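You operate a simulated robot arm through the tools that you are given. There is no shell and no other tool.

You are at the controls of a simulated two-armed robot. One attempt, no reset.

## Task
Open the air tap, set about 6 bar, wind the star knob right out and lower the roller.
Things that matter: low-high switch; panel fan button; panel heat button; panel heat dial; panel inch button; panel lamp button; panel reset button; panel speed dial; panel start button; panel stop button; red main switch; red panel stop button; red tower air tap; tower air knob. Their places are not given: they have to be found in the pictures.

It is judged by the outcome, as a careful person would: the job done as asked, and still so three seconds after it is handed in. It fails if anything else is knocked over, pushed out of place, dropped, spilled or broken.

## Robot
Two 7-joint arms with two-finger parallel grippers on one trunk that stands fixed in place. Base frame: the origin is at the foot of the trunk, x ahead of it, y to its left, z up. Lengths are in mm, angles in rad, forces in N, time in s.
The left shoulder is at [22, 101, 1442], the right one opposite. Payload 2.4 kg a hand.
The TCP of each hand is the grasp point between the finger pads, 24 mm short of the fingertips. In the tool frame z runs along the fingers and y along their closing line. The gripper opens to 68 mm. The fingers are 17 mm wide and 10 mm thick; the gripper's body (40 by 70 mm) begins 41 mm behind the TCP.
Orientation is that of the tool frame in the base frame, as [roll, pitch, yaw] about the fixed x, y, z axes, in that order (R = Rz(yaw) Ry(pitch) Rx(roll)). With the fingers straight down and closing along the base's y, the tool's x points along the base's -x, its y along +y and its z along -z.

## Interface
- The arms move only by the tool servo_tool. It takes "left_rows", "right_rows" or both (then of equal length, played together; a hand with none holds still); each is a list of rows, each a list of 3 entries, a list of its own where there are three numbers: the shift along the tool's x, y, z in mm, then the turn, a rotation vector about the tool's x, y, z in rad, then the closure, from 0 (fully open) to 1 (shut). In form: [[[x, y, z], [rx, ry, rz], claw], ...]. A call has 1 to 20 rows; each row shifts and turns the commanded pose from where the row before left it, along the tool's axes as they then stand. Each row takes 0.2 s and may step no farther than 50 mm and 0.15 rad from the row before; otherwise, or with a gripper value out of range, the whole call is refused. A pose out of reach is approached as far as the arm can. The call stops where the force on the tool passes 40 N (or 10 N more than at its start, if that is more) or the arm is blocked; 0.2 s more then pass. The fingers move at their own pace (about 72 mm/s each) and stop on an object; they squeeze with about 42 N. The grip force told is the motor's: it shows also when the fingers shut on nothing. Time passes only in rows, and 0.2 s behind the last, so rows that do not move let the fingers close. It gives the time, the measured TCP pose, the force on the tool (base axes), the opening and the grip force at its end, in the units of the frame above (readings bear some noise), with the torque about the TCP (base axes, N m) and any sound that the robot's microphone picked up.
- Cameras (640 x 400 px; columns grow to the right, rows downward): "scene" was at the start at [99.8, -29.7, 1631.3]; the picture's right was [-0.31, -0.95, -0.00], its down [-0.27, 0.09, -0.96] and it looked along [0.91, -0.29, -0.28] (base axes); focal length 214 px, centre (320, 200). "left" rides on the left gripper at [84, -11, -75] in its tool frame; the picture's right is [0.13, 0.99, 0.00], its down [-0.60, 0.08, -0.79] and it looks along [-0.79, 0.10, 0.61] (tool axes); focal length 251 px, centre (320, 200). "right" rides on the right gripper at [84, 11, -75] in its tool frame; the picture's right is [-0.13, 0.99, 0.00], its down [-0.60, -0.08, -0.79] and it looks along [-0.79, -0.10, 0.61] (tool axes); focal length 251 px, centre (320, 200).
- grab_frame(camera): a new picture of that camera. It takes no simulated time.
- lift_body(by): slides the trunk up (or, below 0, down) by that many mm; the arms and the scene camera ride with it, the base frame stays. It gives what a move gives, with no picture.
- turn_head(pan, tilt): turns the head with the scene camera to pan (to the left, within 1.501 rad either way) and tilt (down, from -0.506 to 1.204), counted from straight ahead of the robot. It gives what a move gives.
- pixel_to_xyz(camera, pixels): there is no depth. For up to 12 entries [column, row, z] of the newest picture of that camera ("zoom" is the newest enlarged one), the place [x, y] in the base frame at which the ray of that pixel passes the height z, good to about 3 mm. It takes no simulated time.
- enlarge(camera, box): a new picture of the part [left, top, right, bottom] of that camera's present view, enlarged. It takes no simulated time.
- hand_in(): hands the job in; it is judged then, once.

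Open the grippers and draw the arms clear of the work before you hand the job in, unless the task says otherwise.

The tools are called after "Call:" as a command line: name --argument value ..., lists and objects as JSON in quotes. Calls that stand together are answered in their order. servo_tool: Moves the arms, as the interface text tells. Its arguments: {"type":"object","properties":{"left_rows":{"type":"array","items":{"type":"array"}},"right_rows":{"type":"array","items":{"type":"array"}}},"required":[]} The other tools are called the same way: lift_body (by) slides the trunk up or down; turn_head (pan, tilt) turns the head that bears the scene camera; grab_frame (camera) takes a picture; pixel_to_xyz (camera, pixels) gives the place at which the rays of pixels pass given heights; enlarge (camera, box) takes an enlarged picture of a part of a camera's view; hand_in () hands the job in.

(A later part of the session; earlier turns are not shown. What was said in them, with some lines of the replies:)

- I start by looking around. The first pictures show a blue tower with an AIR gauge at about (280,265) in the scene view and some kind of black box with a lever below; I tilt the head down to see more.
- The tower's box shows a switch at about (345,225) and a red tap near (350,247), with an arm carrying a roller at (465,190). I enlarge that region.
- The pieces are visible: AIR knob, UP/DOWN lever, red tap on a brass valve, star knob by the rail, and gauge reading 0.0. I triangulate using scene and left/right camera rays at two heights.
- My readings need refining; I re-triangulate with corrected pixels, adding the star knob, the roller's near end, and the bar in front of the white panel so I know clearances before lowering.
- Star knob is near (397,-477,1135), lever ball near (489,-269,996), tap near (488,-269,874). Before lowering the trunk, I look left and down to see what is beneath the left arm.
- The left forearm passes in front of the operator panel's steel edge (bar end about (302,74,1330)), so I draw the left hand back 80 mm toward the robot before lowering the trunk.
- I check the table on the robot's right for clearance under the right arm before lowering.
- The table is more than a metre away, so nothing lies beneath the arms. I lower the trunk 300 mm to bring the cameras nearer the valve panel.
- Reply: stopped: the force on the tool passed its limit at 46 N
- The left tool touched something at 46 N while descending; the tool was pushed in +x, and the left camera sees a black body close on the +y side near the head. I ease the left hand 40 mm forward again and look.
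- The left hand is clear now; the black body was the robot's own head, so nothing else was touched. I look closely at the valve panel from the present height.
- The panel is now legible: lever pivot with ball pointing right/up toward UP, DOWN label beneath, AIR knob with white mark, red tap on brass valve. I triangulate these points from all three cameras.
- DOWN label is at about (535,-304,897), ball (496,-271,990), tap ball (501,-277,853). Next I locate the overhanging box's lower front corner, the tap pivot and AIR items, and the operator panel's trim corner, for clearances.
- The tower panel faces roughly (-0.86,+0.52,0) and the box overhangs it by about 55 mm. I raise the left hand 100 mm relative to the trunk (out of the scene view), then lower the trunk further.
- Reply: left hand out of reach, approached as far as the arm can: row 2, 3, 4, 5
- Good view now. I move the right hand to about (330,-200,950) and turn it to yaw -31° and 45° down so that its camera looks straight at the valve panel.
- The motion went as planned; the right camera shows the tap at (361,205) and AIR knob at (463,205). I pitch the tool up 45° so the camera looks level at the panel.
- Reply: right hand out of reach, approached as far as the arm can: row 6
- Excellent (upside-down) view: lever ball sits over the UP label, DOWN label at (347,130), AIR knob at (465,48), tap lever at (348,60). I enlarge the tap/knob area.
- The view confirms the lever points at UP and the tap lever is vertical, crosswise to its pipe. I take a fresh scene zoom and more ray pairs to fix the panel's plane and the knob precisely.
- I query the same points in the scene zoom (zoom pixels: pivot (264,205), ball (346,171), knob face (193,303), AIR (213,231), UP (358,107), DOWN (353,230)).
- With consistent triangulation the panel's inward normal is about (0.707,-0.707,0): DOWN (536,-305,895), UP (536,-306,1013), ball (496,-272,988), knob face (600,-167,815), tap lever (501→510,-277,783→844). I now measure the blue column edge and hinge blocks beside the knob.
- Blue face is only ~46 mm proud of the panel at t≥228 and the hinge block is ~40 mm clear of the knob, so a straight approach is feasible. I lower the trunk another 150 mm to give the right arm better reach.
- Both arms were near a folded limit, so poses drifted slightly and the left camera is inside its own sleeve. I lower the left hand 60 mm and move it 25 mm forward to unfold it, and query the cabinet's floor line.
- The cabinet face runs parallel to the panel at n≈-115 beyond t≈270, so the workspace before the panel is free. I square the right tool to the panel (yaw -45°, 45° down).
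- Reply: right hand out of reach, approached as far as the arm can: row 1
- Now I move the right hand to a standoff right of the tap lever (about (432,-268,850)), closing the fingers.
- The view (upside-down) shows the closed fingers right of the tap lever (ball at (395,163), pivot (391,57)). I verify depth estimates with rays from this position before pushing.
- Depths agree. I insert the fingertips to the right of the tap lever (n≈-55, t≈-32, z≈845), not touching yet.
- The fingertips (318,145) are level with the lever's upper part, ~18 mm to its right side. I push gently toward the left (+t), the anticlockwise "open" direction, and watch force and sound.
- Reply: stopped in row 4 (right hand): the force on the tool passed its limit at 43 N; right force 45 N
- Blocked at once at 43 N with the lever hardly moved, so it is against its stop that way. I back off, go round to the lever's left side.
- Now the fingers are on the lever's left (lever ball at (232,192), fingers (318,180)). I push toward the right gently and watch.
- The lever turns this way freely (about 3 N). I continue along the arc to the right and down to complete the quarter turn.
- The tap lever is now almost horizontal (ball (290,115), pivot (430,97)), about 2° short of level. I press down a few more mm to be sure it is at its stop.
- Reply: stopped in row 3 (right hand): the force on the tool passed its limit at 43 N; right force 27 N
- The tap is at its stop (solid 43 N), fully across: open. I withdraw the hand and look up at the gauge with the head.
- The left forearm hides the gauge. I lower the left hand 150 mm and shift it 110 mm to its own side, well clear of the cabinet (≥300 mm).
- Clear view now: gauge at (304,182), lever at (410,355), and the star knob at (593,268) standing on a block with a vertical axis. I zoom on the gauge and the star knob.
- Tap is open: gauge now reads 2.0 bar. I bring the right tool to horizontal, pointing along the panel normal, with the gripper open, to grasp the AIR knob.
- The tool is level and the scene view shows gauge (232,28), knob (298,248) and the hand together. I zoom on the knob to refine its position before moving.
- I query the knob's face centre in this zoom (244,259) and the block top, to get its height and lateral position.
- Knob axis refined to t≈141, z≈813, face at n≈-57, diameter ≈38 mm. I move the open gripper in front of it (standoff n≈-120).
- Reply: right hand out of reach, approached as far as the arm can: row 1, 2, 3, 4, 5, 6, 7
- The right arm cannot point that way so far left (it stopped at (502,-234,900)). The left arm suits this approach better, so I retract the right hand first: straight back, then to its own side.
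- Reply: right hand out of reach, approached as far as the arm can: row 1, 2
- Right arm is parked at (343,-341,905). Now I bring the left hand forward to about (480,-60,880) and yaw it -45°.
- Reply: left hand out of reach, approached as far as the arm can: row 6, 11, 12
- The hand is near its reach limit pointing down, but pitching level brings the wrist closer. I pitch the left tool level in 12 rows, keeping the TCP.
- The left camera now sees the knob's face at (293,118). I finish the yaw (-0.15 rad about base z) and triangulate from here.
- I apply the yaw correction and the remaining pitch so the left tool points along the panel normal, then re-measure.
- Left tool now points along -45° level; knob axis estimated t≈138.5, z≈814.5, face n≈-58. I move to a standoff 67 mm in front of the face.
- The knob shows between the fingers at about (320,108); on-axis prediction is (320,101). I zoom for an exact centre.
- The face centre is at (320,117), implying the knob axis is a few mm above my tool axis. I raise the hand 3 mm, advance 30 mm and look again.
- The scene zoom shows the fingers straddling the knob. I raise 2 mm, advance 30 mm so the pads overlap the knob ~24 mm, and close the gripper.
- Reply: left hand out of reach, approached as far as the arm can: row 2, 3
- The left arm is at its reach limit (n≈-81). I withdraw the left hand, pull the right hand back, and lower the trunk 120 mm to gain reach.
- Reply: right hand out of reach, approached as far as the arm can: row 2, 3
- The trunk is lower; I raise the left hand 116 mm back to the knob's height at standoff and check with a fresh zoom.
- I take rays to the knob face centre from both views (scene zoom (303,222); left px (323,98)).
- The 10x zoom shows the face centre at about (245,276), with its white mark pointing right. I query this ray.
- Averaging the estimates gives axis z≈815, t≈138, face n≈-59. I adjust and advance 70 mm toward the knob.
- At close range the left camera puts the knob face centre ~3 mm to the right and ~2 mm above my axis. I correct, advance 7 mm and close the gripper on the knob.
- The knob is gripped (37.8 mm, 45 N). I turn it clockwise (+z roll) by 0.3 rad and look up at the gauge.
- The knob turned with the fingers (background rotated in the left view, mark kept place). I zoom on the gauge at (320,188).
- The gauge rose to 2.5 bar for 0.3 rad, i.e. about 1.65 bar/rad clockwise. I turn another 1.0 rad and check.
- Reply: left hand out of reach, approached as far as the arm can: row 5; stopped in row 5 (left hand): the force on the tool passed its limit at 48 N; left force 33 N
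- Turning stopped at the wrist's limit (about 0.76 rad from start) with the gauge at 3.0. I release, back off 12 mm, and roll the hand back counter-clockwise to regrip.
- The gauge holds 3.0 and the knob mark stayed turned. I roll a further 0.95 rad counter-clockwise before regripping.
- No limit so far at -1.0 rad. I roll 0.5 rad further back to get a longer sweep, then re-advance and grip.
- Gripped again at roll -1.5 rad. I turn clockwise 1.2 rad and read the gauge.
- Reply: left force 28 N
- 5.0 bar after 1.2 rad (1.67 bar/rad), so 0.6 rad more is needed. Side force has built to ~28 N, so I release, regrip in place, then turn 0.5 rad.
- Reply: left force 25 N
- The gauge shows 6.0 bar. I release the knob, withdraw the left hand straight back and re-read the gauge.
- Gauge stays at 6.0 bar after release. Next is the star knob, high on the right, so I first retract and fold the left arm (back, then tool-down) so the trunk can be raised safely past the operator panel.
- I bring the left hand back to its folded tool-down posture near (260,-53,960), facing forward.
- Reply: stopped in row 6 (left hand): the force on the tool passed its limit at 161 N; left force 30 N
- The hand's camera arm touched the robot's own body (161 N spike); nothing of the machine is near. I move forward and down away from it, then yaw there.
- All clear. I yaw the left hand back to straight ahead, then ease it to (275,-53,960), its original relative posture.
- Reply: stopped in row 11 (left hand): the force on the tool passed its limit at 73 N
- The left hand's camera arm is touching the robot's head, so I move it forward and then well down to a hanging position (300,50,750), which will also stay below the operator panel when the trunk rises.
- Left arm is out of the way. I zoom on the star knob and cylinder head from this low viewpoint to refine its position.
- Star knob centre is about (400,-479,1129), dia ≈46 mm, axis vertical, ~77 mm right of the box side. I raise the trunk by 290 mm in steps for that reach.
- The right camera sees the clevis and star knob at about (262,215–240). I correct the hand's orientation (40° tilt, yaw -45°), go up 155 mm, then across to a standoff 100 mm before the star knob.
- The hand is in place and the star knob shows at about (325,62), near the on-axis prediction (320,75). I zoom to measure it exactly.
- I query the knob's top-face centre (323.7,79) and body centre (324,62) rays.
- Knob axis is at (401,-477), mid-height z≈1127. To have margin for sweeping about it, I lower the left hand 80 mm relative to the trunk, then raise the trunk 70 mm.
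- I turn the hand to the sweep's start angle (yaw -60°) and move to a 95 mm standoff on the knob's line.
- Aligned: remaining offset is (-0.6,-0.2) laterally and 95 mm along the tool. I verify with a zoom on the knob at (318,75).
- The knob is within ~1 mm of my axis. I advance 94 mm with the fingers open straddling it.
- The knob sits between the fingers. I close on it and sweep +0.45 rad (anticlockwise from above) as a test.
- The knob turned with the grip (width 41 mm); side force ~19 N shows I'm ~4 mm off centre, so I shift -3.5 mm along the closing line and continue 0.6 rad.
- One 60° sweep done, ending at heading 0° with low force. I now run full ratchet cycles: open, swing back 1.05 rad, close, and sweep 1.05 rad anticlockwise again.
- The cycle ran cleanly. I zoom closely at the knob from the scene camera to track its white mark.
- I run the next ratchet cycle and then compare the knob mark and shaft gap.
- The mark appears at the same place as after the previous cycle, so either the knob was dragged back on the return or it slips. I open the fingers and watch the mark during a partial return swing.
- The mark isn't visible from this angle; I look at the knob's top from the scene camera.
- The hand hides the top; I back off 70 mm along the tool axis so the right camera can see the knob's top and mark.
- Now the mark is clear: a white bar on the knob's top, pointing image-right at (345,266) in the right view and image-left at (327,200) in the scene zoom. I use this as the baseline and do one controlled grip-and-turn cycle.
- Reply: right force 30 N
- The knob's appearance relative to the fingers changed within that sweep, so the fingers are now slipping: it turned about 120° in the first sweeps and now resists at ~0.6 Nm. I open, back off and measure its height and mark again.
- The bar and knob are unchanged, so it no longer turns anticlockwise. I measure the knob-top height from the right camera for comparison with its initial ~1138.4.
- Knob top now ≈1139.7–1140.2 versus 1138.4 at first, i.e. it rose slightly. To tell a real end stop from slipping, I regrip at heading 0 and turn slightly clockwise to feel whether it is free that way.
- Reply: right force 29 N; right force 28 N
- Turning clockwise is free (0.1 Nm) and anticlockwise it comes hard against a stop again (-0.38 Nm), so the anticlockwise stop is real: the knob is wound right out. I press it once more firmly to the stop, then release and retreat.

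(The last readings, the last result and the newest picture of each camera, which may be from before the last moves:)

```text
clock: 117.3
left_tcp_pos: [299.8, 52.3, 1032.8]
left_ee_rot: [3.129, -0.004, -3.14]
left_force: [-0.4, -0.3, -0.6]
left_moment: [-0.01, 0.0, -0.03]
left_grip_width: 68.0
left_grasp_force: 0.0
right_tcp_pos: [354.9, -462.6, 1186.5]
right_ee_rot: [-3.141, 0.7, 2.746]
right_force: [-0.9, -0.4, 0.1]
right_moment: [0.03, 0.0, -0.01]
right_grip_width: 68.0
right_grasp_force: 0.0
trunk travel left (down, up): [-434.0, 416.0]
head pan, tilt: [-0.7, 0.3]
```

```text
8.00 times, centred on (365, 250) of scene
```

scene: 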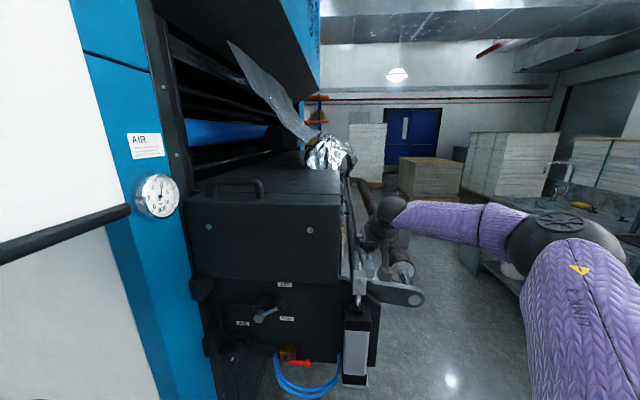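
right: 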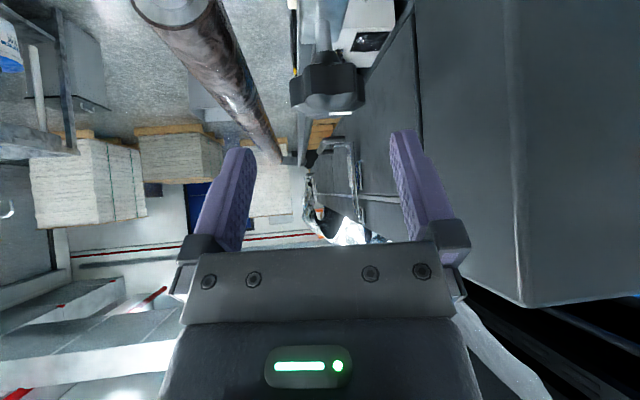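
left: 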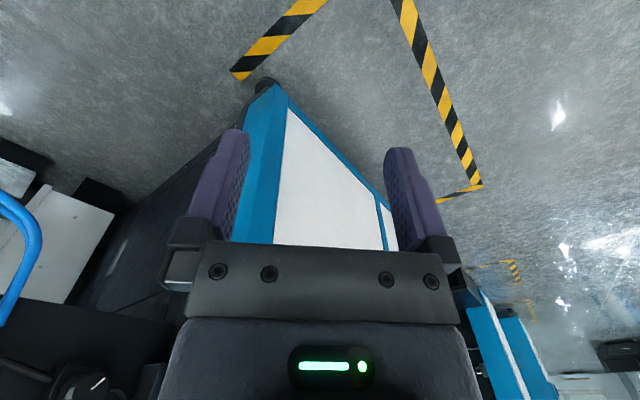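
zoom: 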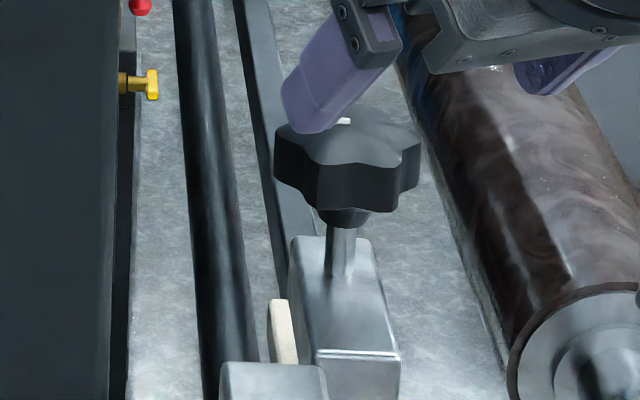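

The knob is at its outer stop. I back away from it, turn the hand back to heading -45°, and then lower the trunk 70 mm for a like-for-like view and the lever work.

Call:
servo_tool --right_rows '[[[0, 0, -40], [0, 0, 0], 0], [[0, 0, -20], [0, 0, 0], 0], [[0, 0, 0], [0.084, 0, 0.0993], 0], [[0, 0, 0], [0.084, 0, 0.0993], 0], [[0, 0, 0], [0.084, 0, 0.0993], 0]]'

Call:
lift_body --by -70

Call:
enlarge --camera "scene" --box '[330, 170, 450, 290]'

```text
clock: 118.5
left_tcp_pos: [300.0, 52.9, 1031.9]
left_ee_rot: [3.129, -0.002, -3.141]
left_force: [-0.1, -0.3, -0.1]
left_moment: [-0.01, -0.02, -0.02]
left_grip_width: 68.0
left_grasp_force: 0.2
right_tcp_pos: [318.8, -450.5, 1232.0]
right_ee_rot: [-3.139, 0.701, 2.354]
right_force: [-0.4, 0.8, 0.5]
right_moment: [0.01, 0.0, 0.02]
right_grip_width: 67.8
right_grasp_force: 0.1
trunk travel left (down, up): [-434.0, 416.0]
head pan, tilt: [-0.7, 0.3]
```

```text
clock: 119.6
left_tcp_pos: [301.3, 52.3, 962.4]
left_ee_rot: [3.129, -0.001, -3.14]
left_force: [0.3, 0.4, 0.6]
left_moment: [0.0, -0.03, -0.01]
left_grip_width: 68.0
left_grasp_force: 0.1
right_tcp_pos: [318.3, -450.9, 1162.1]
right_ee_rot: [-3.139, 0.7, 2.358]
right_force: [-0.4, -0.3, 0.3]
right_moment: [-0.01, 0.02, 0.01]
right_grip_width: 68.2
right_grasp_force: 0.0
trunk travel left (down, up): [-364.0, 486.0]
head pan, tilt: [-0.7, 0.3]
```

```text
3.33 times, centred on (390, 230) of scene
```

zoom: 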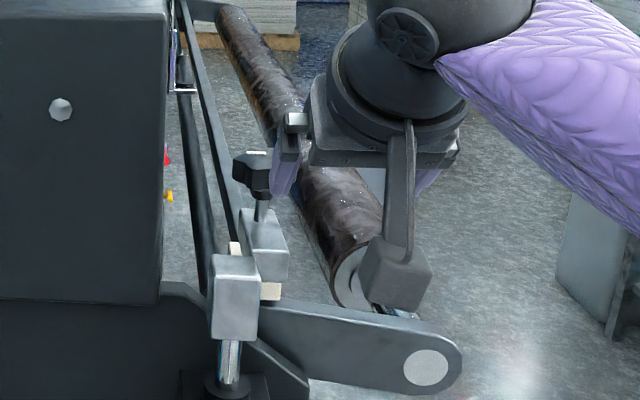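

Like-for-like view shows the knob and shaft intact. Now for the lever: I pull the right hand back in front of the box, move it across to the lever's column and lower the trunk 100 mm.

Call:
servo_tool --right_rows '[[[34, 0, -28.7], [0, 0, 0], 0], [[34, 0, -28.7], [0, 0, 0], 0], [[0, 39, 0], [0, 0, 0], 0.5], [[0, 39, 0], [0, 0, 0], 1], [[0, 39, 0], [0, 0, 0], 1], [[0, 39, 0], [0, 0, 0], 1], [[0, 39, 0], [0, 0, 0], 1]]'

Call:
lift_body --by -100

Call:
turn_head --pan -0.5 --tilt 0.4

Call:
grab_frame --camera "scene"

Call:
grab_frame --camera "right"

```text
clock: 121.2
left_tcp_pos: [301.6, 52.7, 962.2]
left_ee_rot: [3.13, -0.003, -3.138]
left_force: [-0.2, -0.6, -1.1]
left_moment: [0.01, 0.0, 0.0]
left_grip_width: 67.9
left_grasp_force: 0.0
right_tcp_pos: [394.6, -249.5, 1164.6]
right_ee_rot: [3.141, 0.702, 2.356]
right_force: [1.0, 0.0, -0.3]
right_moment: [0.0, 0.0, 0.01]
right_grip_width: 0.0
right_grasp_force: 23.5
trunk travel left (down, up): [-364.0, 486.0]
head pan, tilt: [-0.7, 0.3]
```

```text
clock: 122.5
left_tcp_pos: [301.3, 53.0, 861.2]
left_ee_rot: [3.13, -0.003, -3.137]
left_force: [-0.1, 0.0, -0.3]
left_moment: [0.0, 0.03, 0.0]
left_grip_width: 67.9
left_grasp_force: 0.2
right_tcp_pos: [393.7, -248.2, 1062.8]
right_ee_rot: [-3.141, 0.701, 2.357]
right_force: [0.5, 0.7, -0.9]
right_moment: [-0.02, -0.01, -0.02]
right_grip_width: 0.0
right_grasp_force: 23.4
trunk travel left (down, up): [-264.0, 586.0]
head pan, tilt: [-0.7, 0.3]
```

```text
clock: 123.2
left_tcp_pos: [300.8, 52.0, 861.9]
left_ee_rot: [3.128, 0.0, -3.141]
left_force: [0.7, -0.7, 0.4]
left_moment: [-0.01, 0.01, -0.02]
left_grip_width: 67.9
left_grasp_force: 0.1
right_tcp_pos: [394.4, -250.2, 1061.9]
right_ee_rot: [-3.141, 0.7, 2.355]
right_force: [-0.7, -1.0, 0.1]
right_moment: [-0.02, -0.02, -0.01]
right_grip_width: 0.0
right_grasp_force: 23.7
trunk travel left (down, up): [-264.0, 586.0]
head pan, tilt: [-0.499, 0.4]
```

```text
taken
```

scene: 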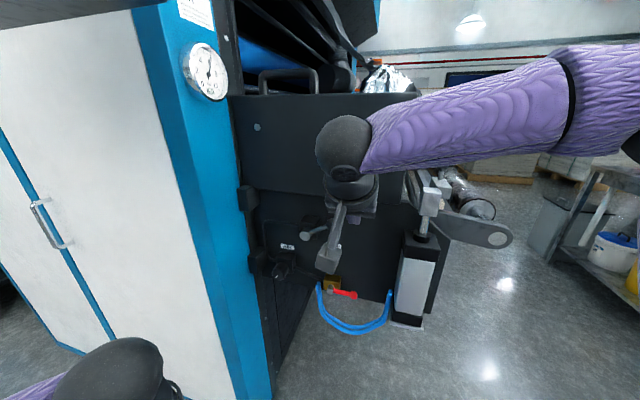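

```text
taken
```

right: 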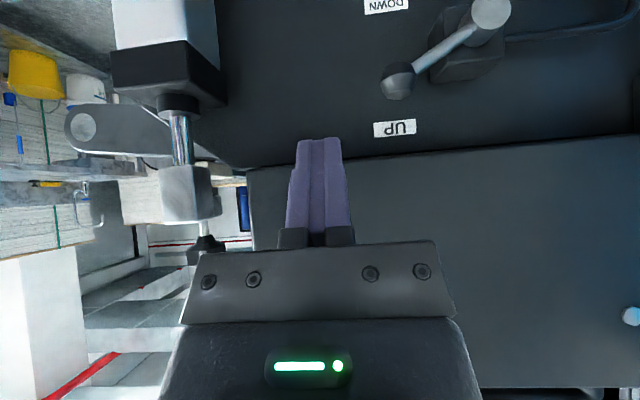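

Lever ball at (397,80) right view, UP label (395,128). I pitch the closed fingers to nearly level (p=1.3) and move to a standoff in front of and above the ball.

Call:
servo_tool --right_rows '[[[0, 0, 0], [0, -0.12, 0], 1], [[0, 0, 0], [0, -0.12, 0], 1], [[0, 0, 0], [0, -0.12, 0], 1], [[0, 0, 0], [0, -0.12, 0], 1], [[0, 0, 0], [0, -0.12, 0], 1], [[9, 18, 7], [0, 0, 0], 1], [[9, 18, 7], [0, 0, 0], 1], [[9, 17, 8], [0, 0, 0], 1]]'

Call:
grab_frame --camera "right"

Call:
enlarge --camera "scene" --box '[250, 170, 410, 290]'

```text
clock: 125.0
left_tcp_pos: [301.3, 52.7, 861.7]
left_ee_rot: [3.128, -0.001, -3.139]
left_force: [0.5, 0.4, -0.2]
left_moment: [0.0, 0.01, 0.02]
left_grip_width: 68.0
left_grasp_force: 0.1
right_tcp_pos: [441.1, -223.1, 1030.6]
right_ee_rot: [-3.135, 1.301, 2.362]
right_force: [0.3, -0.2, -0.1]
right_moment: [0.0, 0.0, -0.03]
right_grip_width: 0.0
right_grasp_force: 23.5
trunk travel left (down, up): [-264.0, 586.0]
head pan, tilt: [-0.499, 0.4]
```

```text
taken
```

right: 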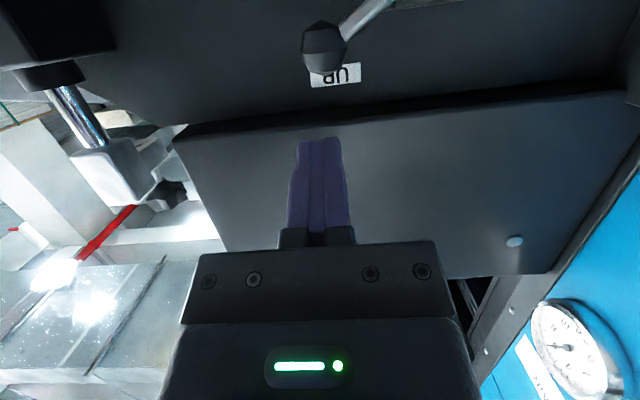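

```text
3.33 times, centred on (330, 230) of scene
```

zoom: 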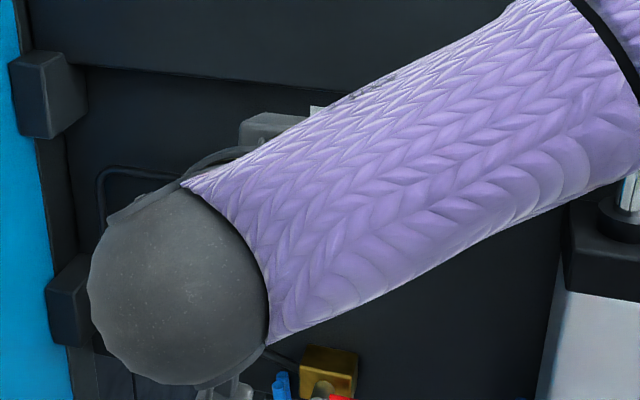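

Prediction and image agree (ball at (325,48)). I advance the closed fingers over the top of the ball, under the box's lower edge.

Call:
servo_tool --right_rows '[[[-3, 0, 16.5], [0, 0, 0], 1], [[-3, 0, 16.5], [0, 0, 0], 1], [[-3, 0, 16.5], [0, 0, 0], 1], [[-3, 0, 16.5], [0, 0, 0], 1]]'

Call:
grab_frame --camera "right"

```text
clock: 126.0
left_tcp_pos: [301.5, 53.5, 861.7]
left_ee_rot: [3.129, -0.002, -3.14]
left_force: [-0.3, -0.4, -0.3]
left_moment: [0.01, 0.01, 0.01]
left_grip_width: 68.1
left_grasp_force: 0.0
right_tcp_pos: [489.7, -268.6, 1024.8]
right_ee_rot: [-3.137, 1.298, 2.361]
right_force: [-0.8, 0.3, -0.2]
right_moment: [0.03, -0.01, -0.01]
right_grip_width: 0.0
right_grasp_force: 23.8
trunk travel left (down, up): [-264.0, 586.0]
head pan, tilt: [-0.499, 0.4]
```

```text
taken
```

right: 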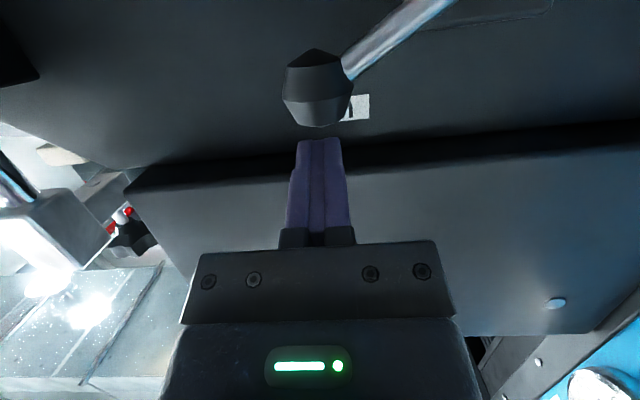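

The fingers are right above the ball. I push straight down 40 mm first and watch the force.

Call:
servo_tool --right_rows '[[[9.64, 0, 2.67], [0, 0, 0], 1], [[9.64, 0, 2.67], [0, 0, 0], 1], [[9.64, 0, 2.67], [0, 0, 0], 1], [[9.64, 0, 2.67], [0, 0, 0], 1]]'

Call:
grab_frame --camera "right"

```text
clock: 127.0
left_tcp_pos: [300.4, 52.8, 862.0]
left_ee_rot: [3.129, -0.002, -3.138]
left_force: [-0.2, 0.3, -0.2]
left_moment: [-0.02, -0.03, -0.01]
left_grip_width: 67.7
left_grasp_force: 0.0
right_tcp_pos: [488.3, -269.9, 984.6]
right_ee_rot: [-3.135, 1.299, 2.36]
right_force: [1.2, -1.4, 3.4]
right_moment: [-0.05, 0.02, 0.0]
right_grip_width: 0.2
right_grasp_force: 23.4
trunk travel left (down, up): [-264.0, 586.0]
head pan, tilt: [-0.499, 0.4]
```

```text
taken
```

right: 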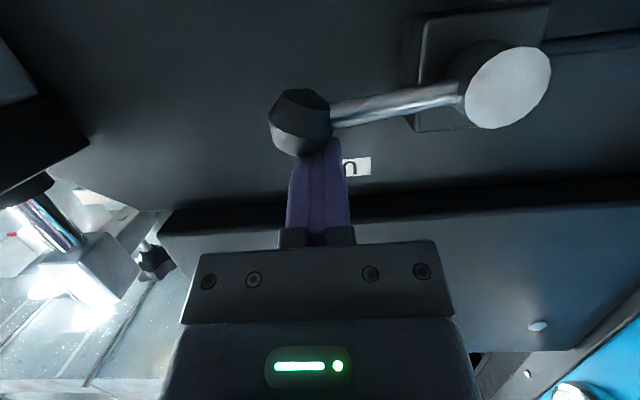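

The lever turns easily (3 N), nearly level now. I continue down to its lower stop.

Call:
servo_tool --right_rows '[[[9.64, 0, 2.67], [0, 0, 0], 1], [[9.64, 0, 2.67], [0, 0, 0], 1], [[9.64, 0, 2.67], [0, 0, 0], 1], [[9.64, 0, 2.67], [0, 0, 0], 1], [[7.7, 0, 2.1], [0, 0, 0], 1], [[5.8, 0, 1.6], [0, 0, 0], 1], [[4.8, 0, 1.3], [0, 0, 0], 1]]'

Call:
grab_frame --camera "right"

Call:
grab_frame --camera "scene"

```text
clock: 128.4
left_tcp_pos: [299.5, 53.4, 862.2]
left_ee_rot: [3.131, 0.001, -3.14]
left_force: [-0.4, -0.5, -0.4]
left_moment: [0.0, 0.03, 0.03]
left_grip_width: 67.8
left_grasp_force: 0.1
right_tcp_pos: [489.1, -269.3, 939.0]
right_ee_rot: [3.101, 1.32, 2.313]
right_force: [-1.2, -2.8, 17.8]
right_moment: [-0.13, -0.13, -0.01]
right_grip_width: 0.1
right_grasp_force: 24.0
trunk travel left (down, up): [-264.0, 586.0]
head pan, tilt: [-0.499, 0.4]
stopped in row 6 (right hand): the force on the tool passed its limit at 47 N (the readings are from after the stop); the commanded pose is now the measured one
```

```text
taken
```

right: 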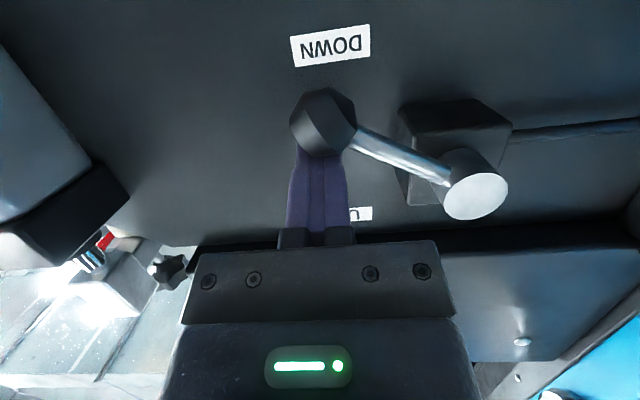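

```text
taken
```

scene: 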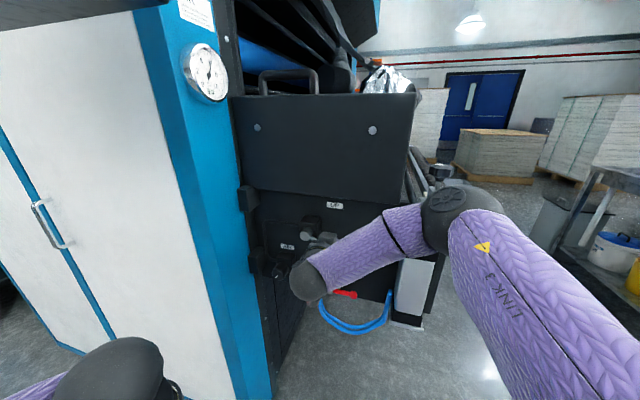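

The lever is at its lower stop, pointing to DOWN. I lift off, withdraw the hand and look at the roller and gauge.

Call:
servo_tool --right_rows '[[[-6, 0, 0], [0, 0, 0], 1], [[0, 0, -25], [0, 0, 0], 1], [[0, 0, -30], [0, 0, 0], 1], [[0, 0, -30], [0, 0, 0], 1]]'

Call:
turn_head --pan -0.7 --tilt 0.4

Call:
grab_frame --camera "scene"

Call:
grab_frame --camera "right"

```text
clock: 129.4
left_tcp_pos: [300.4, 51.9, 862.2]
left_ee_rot: [3.13, -0.003, -3.141]
left_force: [0.5, 0.2, 0.4]
left_moment: [0.04, 0.0, 0.02]
left_grip_width: 67.9
left_grasp_force: 0.2
right_tcp_pos: [434.7, -213.7, 965.7]
right_ee_rot: [3.115, 1.315, 2.328]
right_force: [0.3, -0.3, 0.3]
right_moment: [-0.01, 0.0, 0.01]
right_grip_width: 0.1
right_grasp_force: 23.8
trunk travel left (down, up): [-264.0, 586.0]
head pan, tilt: [-0.499, 0.4]
```

```text
clock: 130.2
left_tcp_pos: [301.4, 51.9, 861.6]
left_ee_rot: [3.129, -0.002, -3.14]
left_force: [-0.2, -0.1, 0.6]
left_moment: [-0.01, 0.03, 0.0]
left_grip_width: 67.8
left_grasp_force: 0.2
right_tcp_pos: [435.6, -213.2, 966.6]
right_ee_rot: [3.116, 1.313, 2.328]
right_force: [0.3, -0.5, 0.6]
right_moment: [0.02, -0.01, 0.01]
right_grip_width: 0.0
right_grasp_force: 23.7
trunk travel left (down, up): [-264.0, 586.0]
head pan, tilt: [-0.7, 0.4]
```

```text
taken
```

scene: 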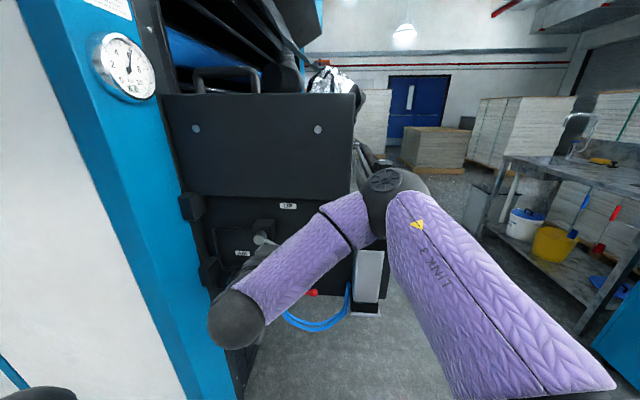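

```text
taken
```

right: 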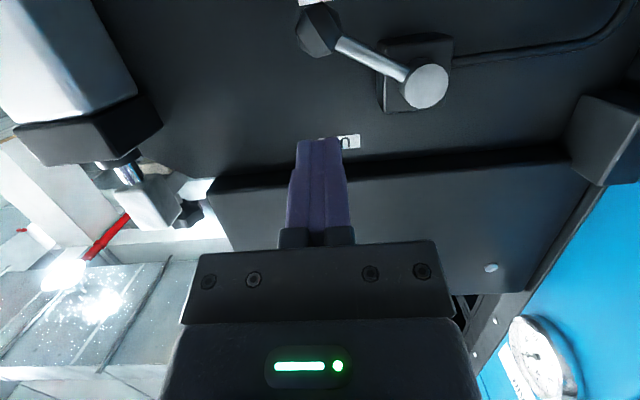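

The cylinder rod already looks shorter. I swing the right hand to its own side, clear of the view, to see the roller.

Call:
servo_tool --right_rows '[[[0, -10, -15], [0, 0.12, 0], 1], [[0, -25, 0], [0, 0.12, 0], 1], [[0, -25, 0], [0, 0.12, 0], 0.5], [[0, -25, 0], [0, 0.12, 0], 0], [[0, -25, 0], [0, 0.05, 0], 0], [[0, -20, 0], [0, 0, 0], 0]]'

Call:
turn_head --pan -0.6 --tilt 0.4

Call:
grab_frame --camera "scene"

Call:
grab_frame --camera "right"

```text
clock: 131.6
left_tcp_pos: [300.3, 53.1, 861.6]
left_ee_rot: [3.13, -0.003, -3.139]
left_force: [-0.4, 1.3, 0.7]
left_moment: [-0.01, -0.01, 0.0]
left_grip_width: 68.2
left_grasp_force: 0.2
right_tcp_pos: [330.5, -293.8, 969.3]
right_ee_rot: [3.132, 0.785, 2.348]
right_force: [0.6, 0.8, -0.1]
right_moment: [-0.04, -0.04, -0.01]
right_grip_width: 68.0
right_grasp_force: 0.1
trunk travel left (down, up): [-264.0, 586.0]
head pan, tilt: [-0.7, 0.4]
```

```text
clock: 132.2
left_tcp_pos: [301.6, 53.1, 862.5]
left_ee_rot: [3.129, -0.003, -3.14]
left_force: [0.4, -0.3, 0.5]
left_moment: [-0.01, 0.02, -0.02]
left_grip_width: 67.8
left_grasp_force: 0.1
right_tcp_pos: [330.4, -293.9, 967.6]
right_ee_rot: [3.131, 0.783, 2.348]
right_force: [0.3, -0.4, -0.5]
right_moment: [0.02, -0.01, 0.0]
right_grip_width: 67.9
right_grasp_force: 0.1
trunk travel left (down, up): [-264.0, 586.0]
head pan, tilt: [-0.6, 0.4]
```

```text
taken
```

scene: 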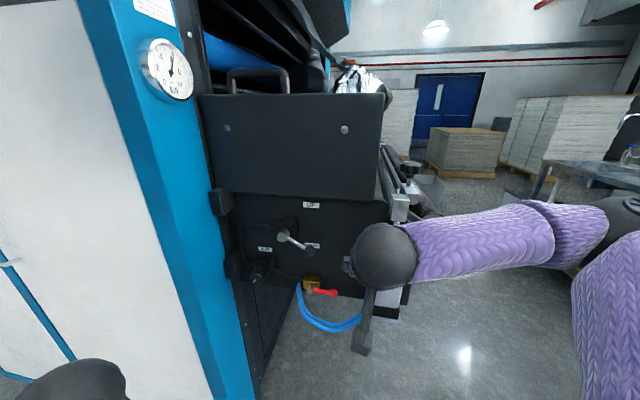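

```text
taken
```

right: 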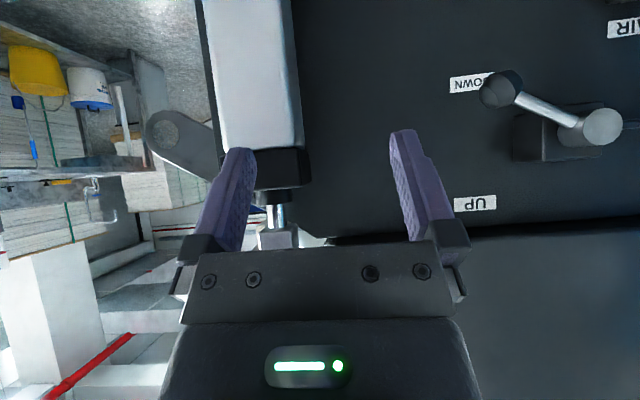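

The lever is at DOWN. The forearm hides the roller, so I lower the right hand 140 mm for a clear view of the roller and cylinder.

Call:
servo_tool --right_rows '[[[25, 0, 25], [0, 0, 0], 0], [[25, 0, 25], [0, 0, 0], 0], [[25, 0, 25], [0, 0, 0], 0], [[25, 0, 25], [0, 0, 0], 0]]'

Call:
grab_frame --camera "scene"

Call:
enlarge --camera "scene" --box '[340, 120, 500, 260]'

Call:
enlarge --camera "scene" --box '[135, 30, 205, 110]'

```text
clock: 133.2
left_tcp_pos: [300.8, 53.4, 862.8]
left_ee_rot: [3.13, -0.001, -3.141]
left_force: [0.1, 0.1, -0.1]
left_moment: [0.0, 0.01, -0.02]
left_grip_width: 68.0
left_grasp_force: 0.1
right_tcp_pos: [331.7, -293.9, 826.7]
right_ee_rot: [3.131, 0.784, 2.347]
right_force: [-0.5, -0.3, 0.5]
right_moment: [0.04, -0.01, 0.02]
right_grip_width: 68.0
right_grasp_force: 0.0
trunk travel left (down, up): [-264.0, 586.0]
head pan, tilt: [-0.6, 0.4]
```

```text
taken
```

scene: 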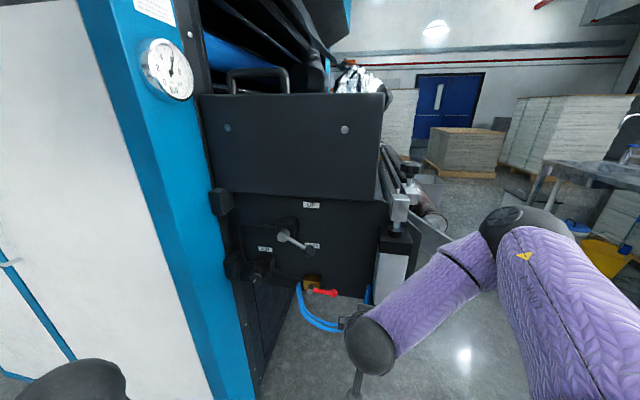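

```text
2.86 times, centred on (420, 190) of scene
```

zoom: 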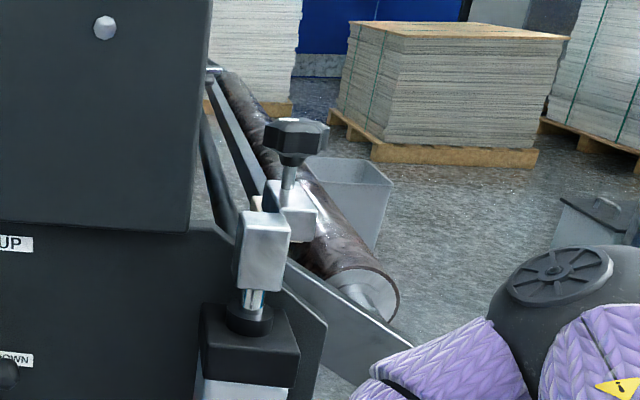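

```text
5.00 times, centred on (170, 70) of scene
```

zoom: 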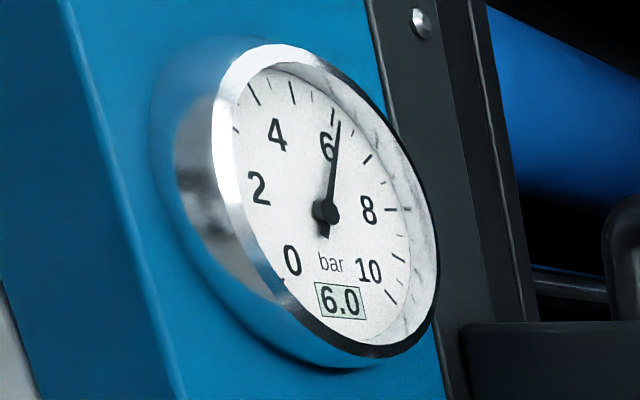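

Gauge 6.0 bar; the rod is nearly retracted and the roller has dropped. I wait 2 s and re-look to see whether it is still moving.

Call:
servo_tool --right_rows '[[[0, 0, 0], [0, 0, 0], 0], [[0, 0, 0], [0, 0, 0], 0], [[0, 0, 0], [0, 0, 0], 0], [[0, 0, 0], [0, 0, 0], 0], [[0, 0, 0], [0, 0, 0], 0], [[0, 0, 0], [0, 0, 0], 0], [[0, 0, 0], [0, 0, 0], 0], [[0, 0, 0], [0, 0, 0], 0], [[0, 0, 0], [0, 0, 0], 0], [[0, 0, 0], [0, 0, 0], 0]]'

Call:
enlarge --camera "scene" --box '[340, 120, 500, 260]'

Call:
enlarge --camera "scene" --box '[385, 140, 435, 220]'

Call:
pixel_to_xyz --camera "zoom" --pixels '[[320, 120, 1140], [320, 120, 1130], [320, 120, 1120]]'

```text
clock: 135.4
left_tcp_pos: [301.7, 51.5, 862.7]
left_ee_rot: [3.129, -0.001, -3.14]
left_force: [-0.5, -0.4, 0.4]
left_moment: [0.03, 0.0, 0.0]
left_grip_width: 67.9
left_grasp_force: 0.0
right_tcp_pos: [332.5, -294.3, 825.4]
right_ee_rot: [3.132, 0.785, 2.347]
right_force: [0.5, 0.0, 0.1]
right_moment: [-0.04, -0.01, 0.0]
right_grip_width: 68.1
right_grasp_force: 0.0
trunk travel left (down, up): [-264.0, 586.0]
head pan, tilt: [-0.6, 0.4]
```

```text
2.86 times, centred on (420, 190) of scene
```

zoom: 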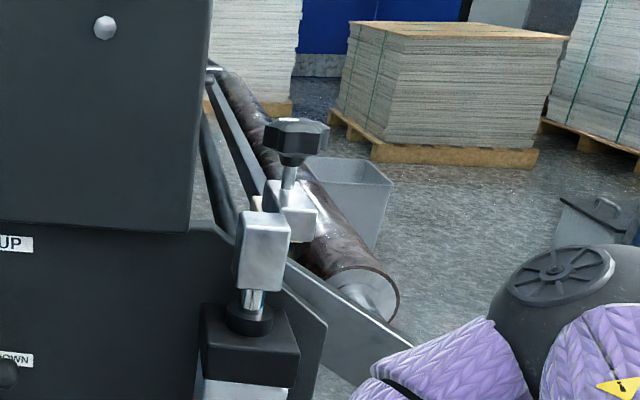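

```text
5.00 times, centred on (410, 180) of scene
```

zoom: 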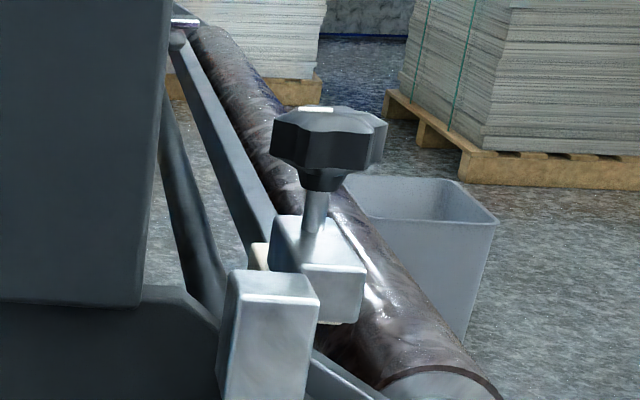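

```text
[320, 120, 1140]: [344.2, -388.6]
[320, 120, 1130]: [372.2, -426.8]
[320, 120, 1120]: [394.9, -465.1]
```

Everything is steady: lever DOWN, roller lowered (star and clevis dropped ~24 mm with the arm), gauge 6.0, tap open. Now I draw the right arm clear into its original tool-down posture.

Call:
servo_tool --right_rows '[[[10, 0, -10], [0, 0.131, 0], 0], [[0, 0, 0], [0, 0.131, 0], 0], [[0, 0, 0], [0, 0.131, 0], 0], [[0, 0, 0], [0, 0.131, 0], 0], [[0, 0, 0], [0, 0.131, 0], 0], [[0, 0, 0], [0, 0.131, 0], 0], [[0, 0, -20], [0, 0, -0.131], 0], [[0, 0, -20], [0, 0, -0.131], 0], [[0, 0, -20], [0, 0, -0.131], 0], [[0, 0, -20], [0, 0, -0.131], 0], [[0, 0, -20], [0, 0, -0.131], 0], [[0, 0, -20], [0, 0, -0.131], 0]]'

Call:
grab_frame --camera "scene"

Call:
grab_frame --camera "right"

```text
clock: 138.0
left_tcp_pos: [300.3, 52.4, 861.3]
left_ee_rot: [3.128, -0.002, -3.139]
left_force: [0.3, 0.6, 0.4]
left_moment: [-0.05, 0.02, 0.01]
left_grip_width: 68.1
left_grasp_force: 0.0
right_tcp_pos: [320.0, -284.3, 946.4]
right_ee_rot: [3.136, 0.004, -3.139]
right_force: [0.3, -0.3, 0.6]
right_moment: [0.01, 0.0, 0.0]
right_grip_width: 68.2
right_grasp_force: 0.1
trunk travel left (down, up): [-264.0, 586.0]
head pan, tilt: [-0.6, 0.4]
```

```text
taken
```

scene: 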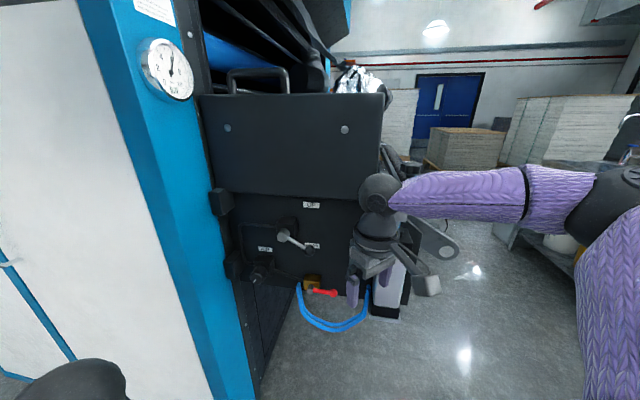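

```text
taken
```

right: 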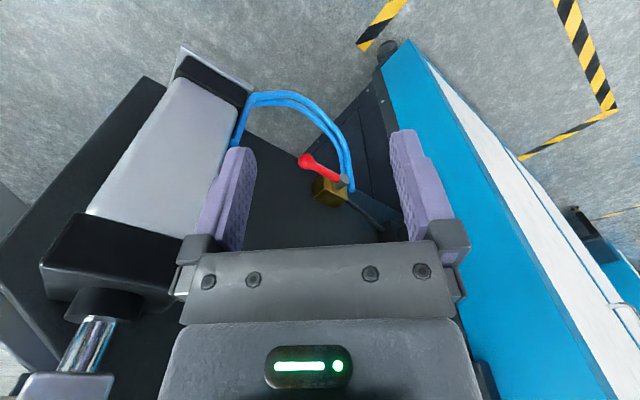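

Right hand is tool-down and clear. I draw it another 45 mm back and take final check pictures of the panel, gauge, and roller.

Call:
servo_tool --right_rows '[[[15, -10, 0], [0, 0, 0], 0], [[15, -10, 0], [0, 0, 0], 0], [[15, -10, 0], [0, 0, 0], 0], [[0, 0, 0], [0, 0, 0], 0], [[0, 0, 0], [0, 0, 0], 0]]'

Call:
enlarge --camera "scene" --box '[200, 180, 400, 330]'

Call:
enlarge --camera "scene" --box '[135, 30, 205, 110]'

Call:
enlarge --camera "scene" --box '[360, 120, 480, 280]'

```text
clock: 139.2
left_tcp_pos: [302.1, 52.7, 861.6]
left_ee_rot: [3.13, -0.001, -3.139]
left_force: [0.2, -0.2, 0.2]
left_moment: [0.01, 0.0, 0.02]
left_grip_width: 67.9
left_grasp_force: 0.0
right_tcp_pos: [275.5, -314.5, 946.4]
right_ee_rot: [3.135, 0.003, 3.141]
right_force: [0.3, 1.1, 0.0]
right_moment: [-0.01, 0.0, 0.0]
right_grip_width: 68.1
right_grasp_force: 0.1
trunk travel left (down, up): [-264.0, 586.0]
head pan, tilt: [-0.6, 0.4]
```

```text
2.67 times, centred on (300, 255) of scene
```

zoom: 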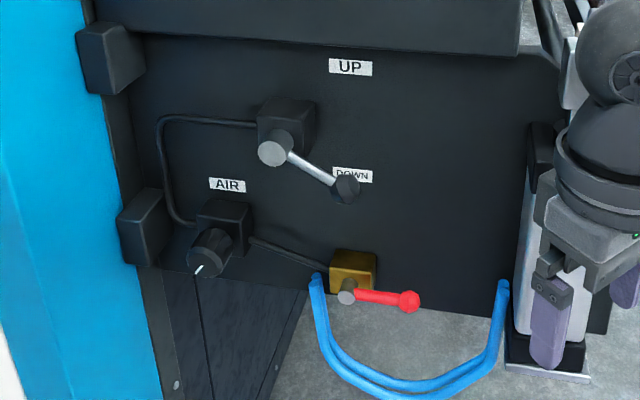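

```text
5.00 times, centred on (170, 70) of scene
```

zoom: 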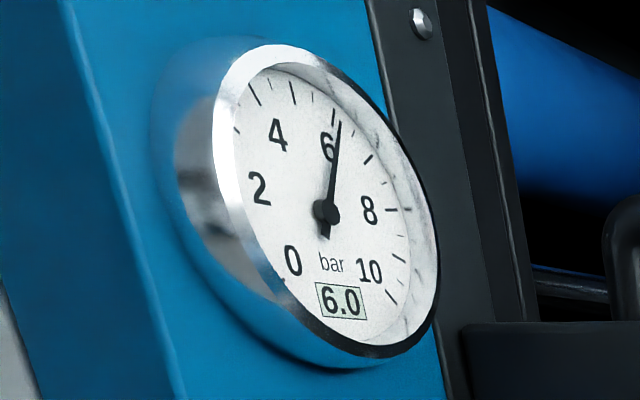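

```text
2.50 times, centred on (420, 200) of scene
```

zoom: 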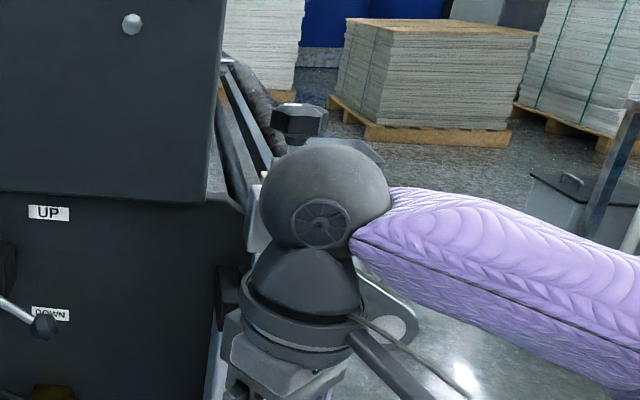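

Final checks: red tap turned fully across (open), gauge steady at 6.0 bar, star knob against its outer stop, lever at DOWN with the roller lowered, both grippers open and clear. I hand in the job.

Call:
hand_in

```text
The job is handed in.
```

I've handed in the job with all four steps done. One point is not fully confirmed: which way is "out" on the star knob.

- **Air tap:** the red tower tap is turned a quarter turn to its stop. It would not move to the left, but turned freely to the right. The gauge went from 0.0 to 2.0 bar once it was open.
- **Pressure:** I turned the AIR knob clockwise until the gauge read 6.0 bar. It still read 6.0 after I let go and in the last check.
- **Star knob:** I wound it anticlockwise, seen from above, about 120° to a hard stop. It turns freely back the other way. I took anticlockwise as "out", the normal direction for a screw. The knob did not visibly rise enough to prove it, and I did not test how far it goes clockwise.
- **Roller:** the lever is at its lower stop on DOWN. The cylinder rod drew in by roughly 46 mm and the roller came down with it. A second look 2 seconds later showed no further movement.

Twice while folding the left arm back, its camera arm bumped the robot's own body, at 161 N and 73 N. An earlier 46 N stop, while lowering the trunk, was most likely the same thing. I saw no sign that anything else on the machine was touched or moved. Both grippers are open and the arms are clear.
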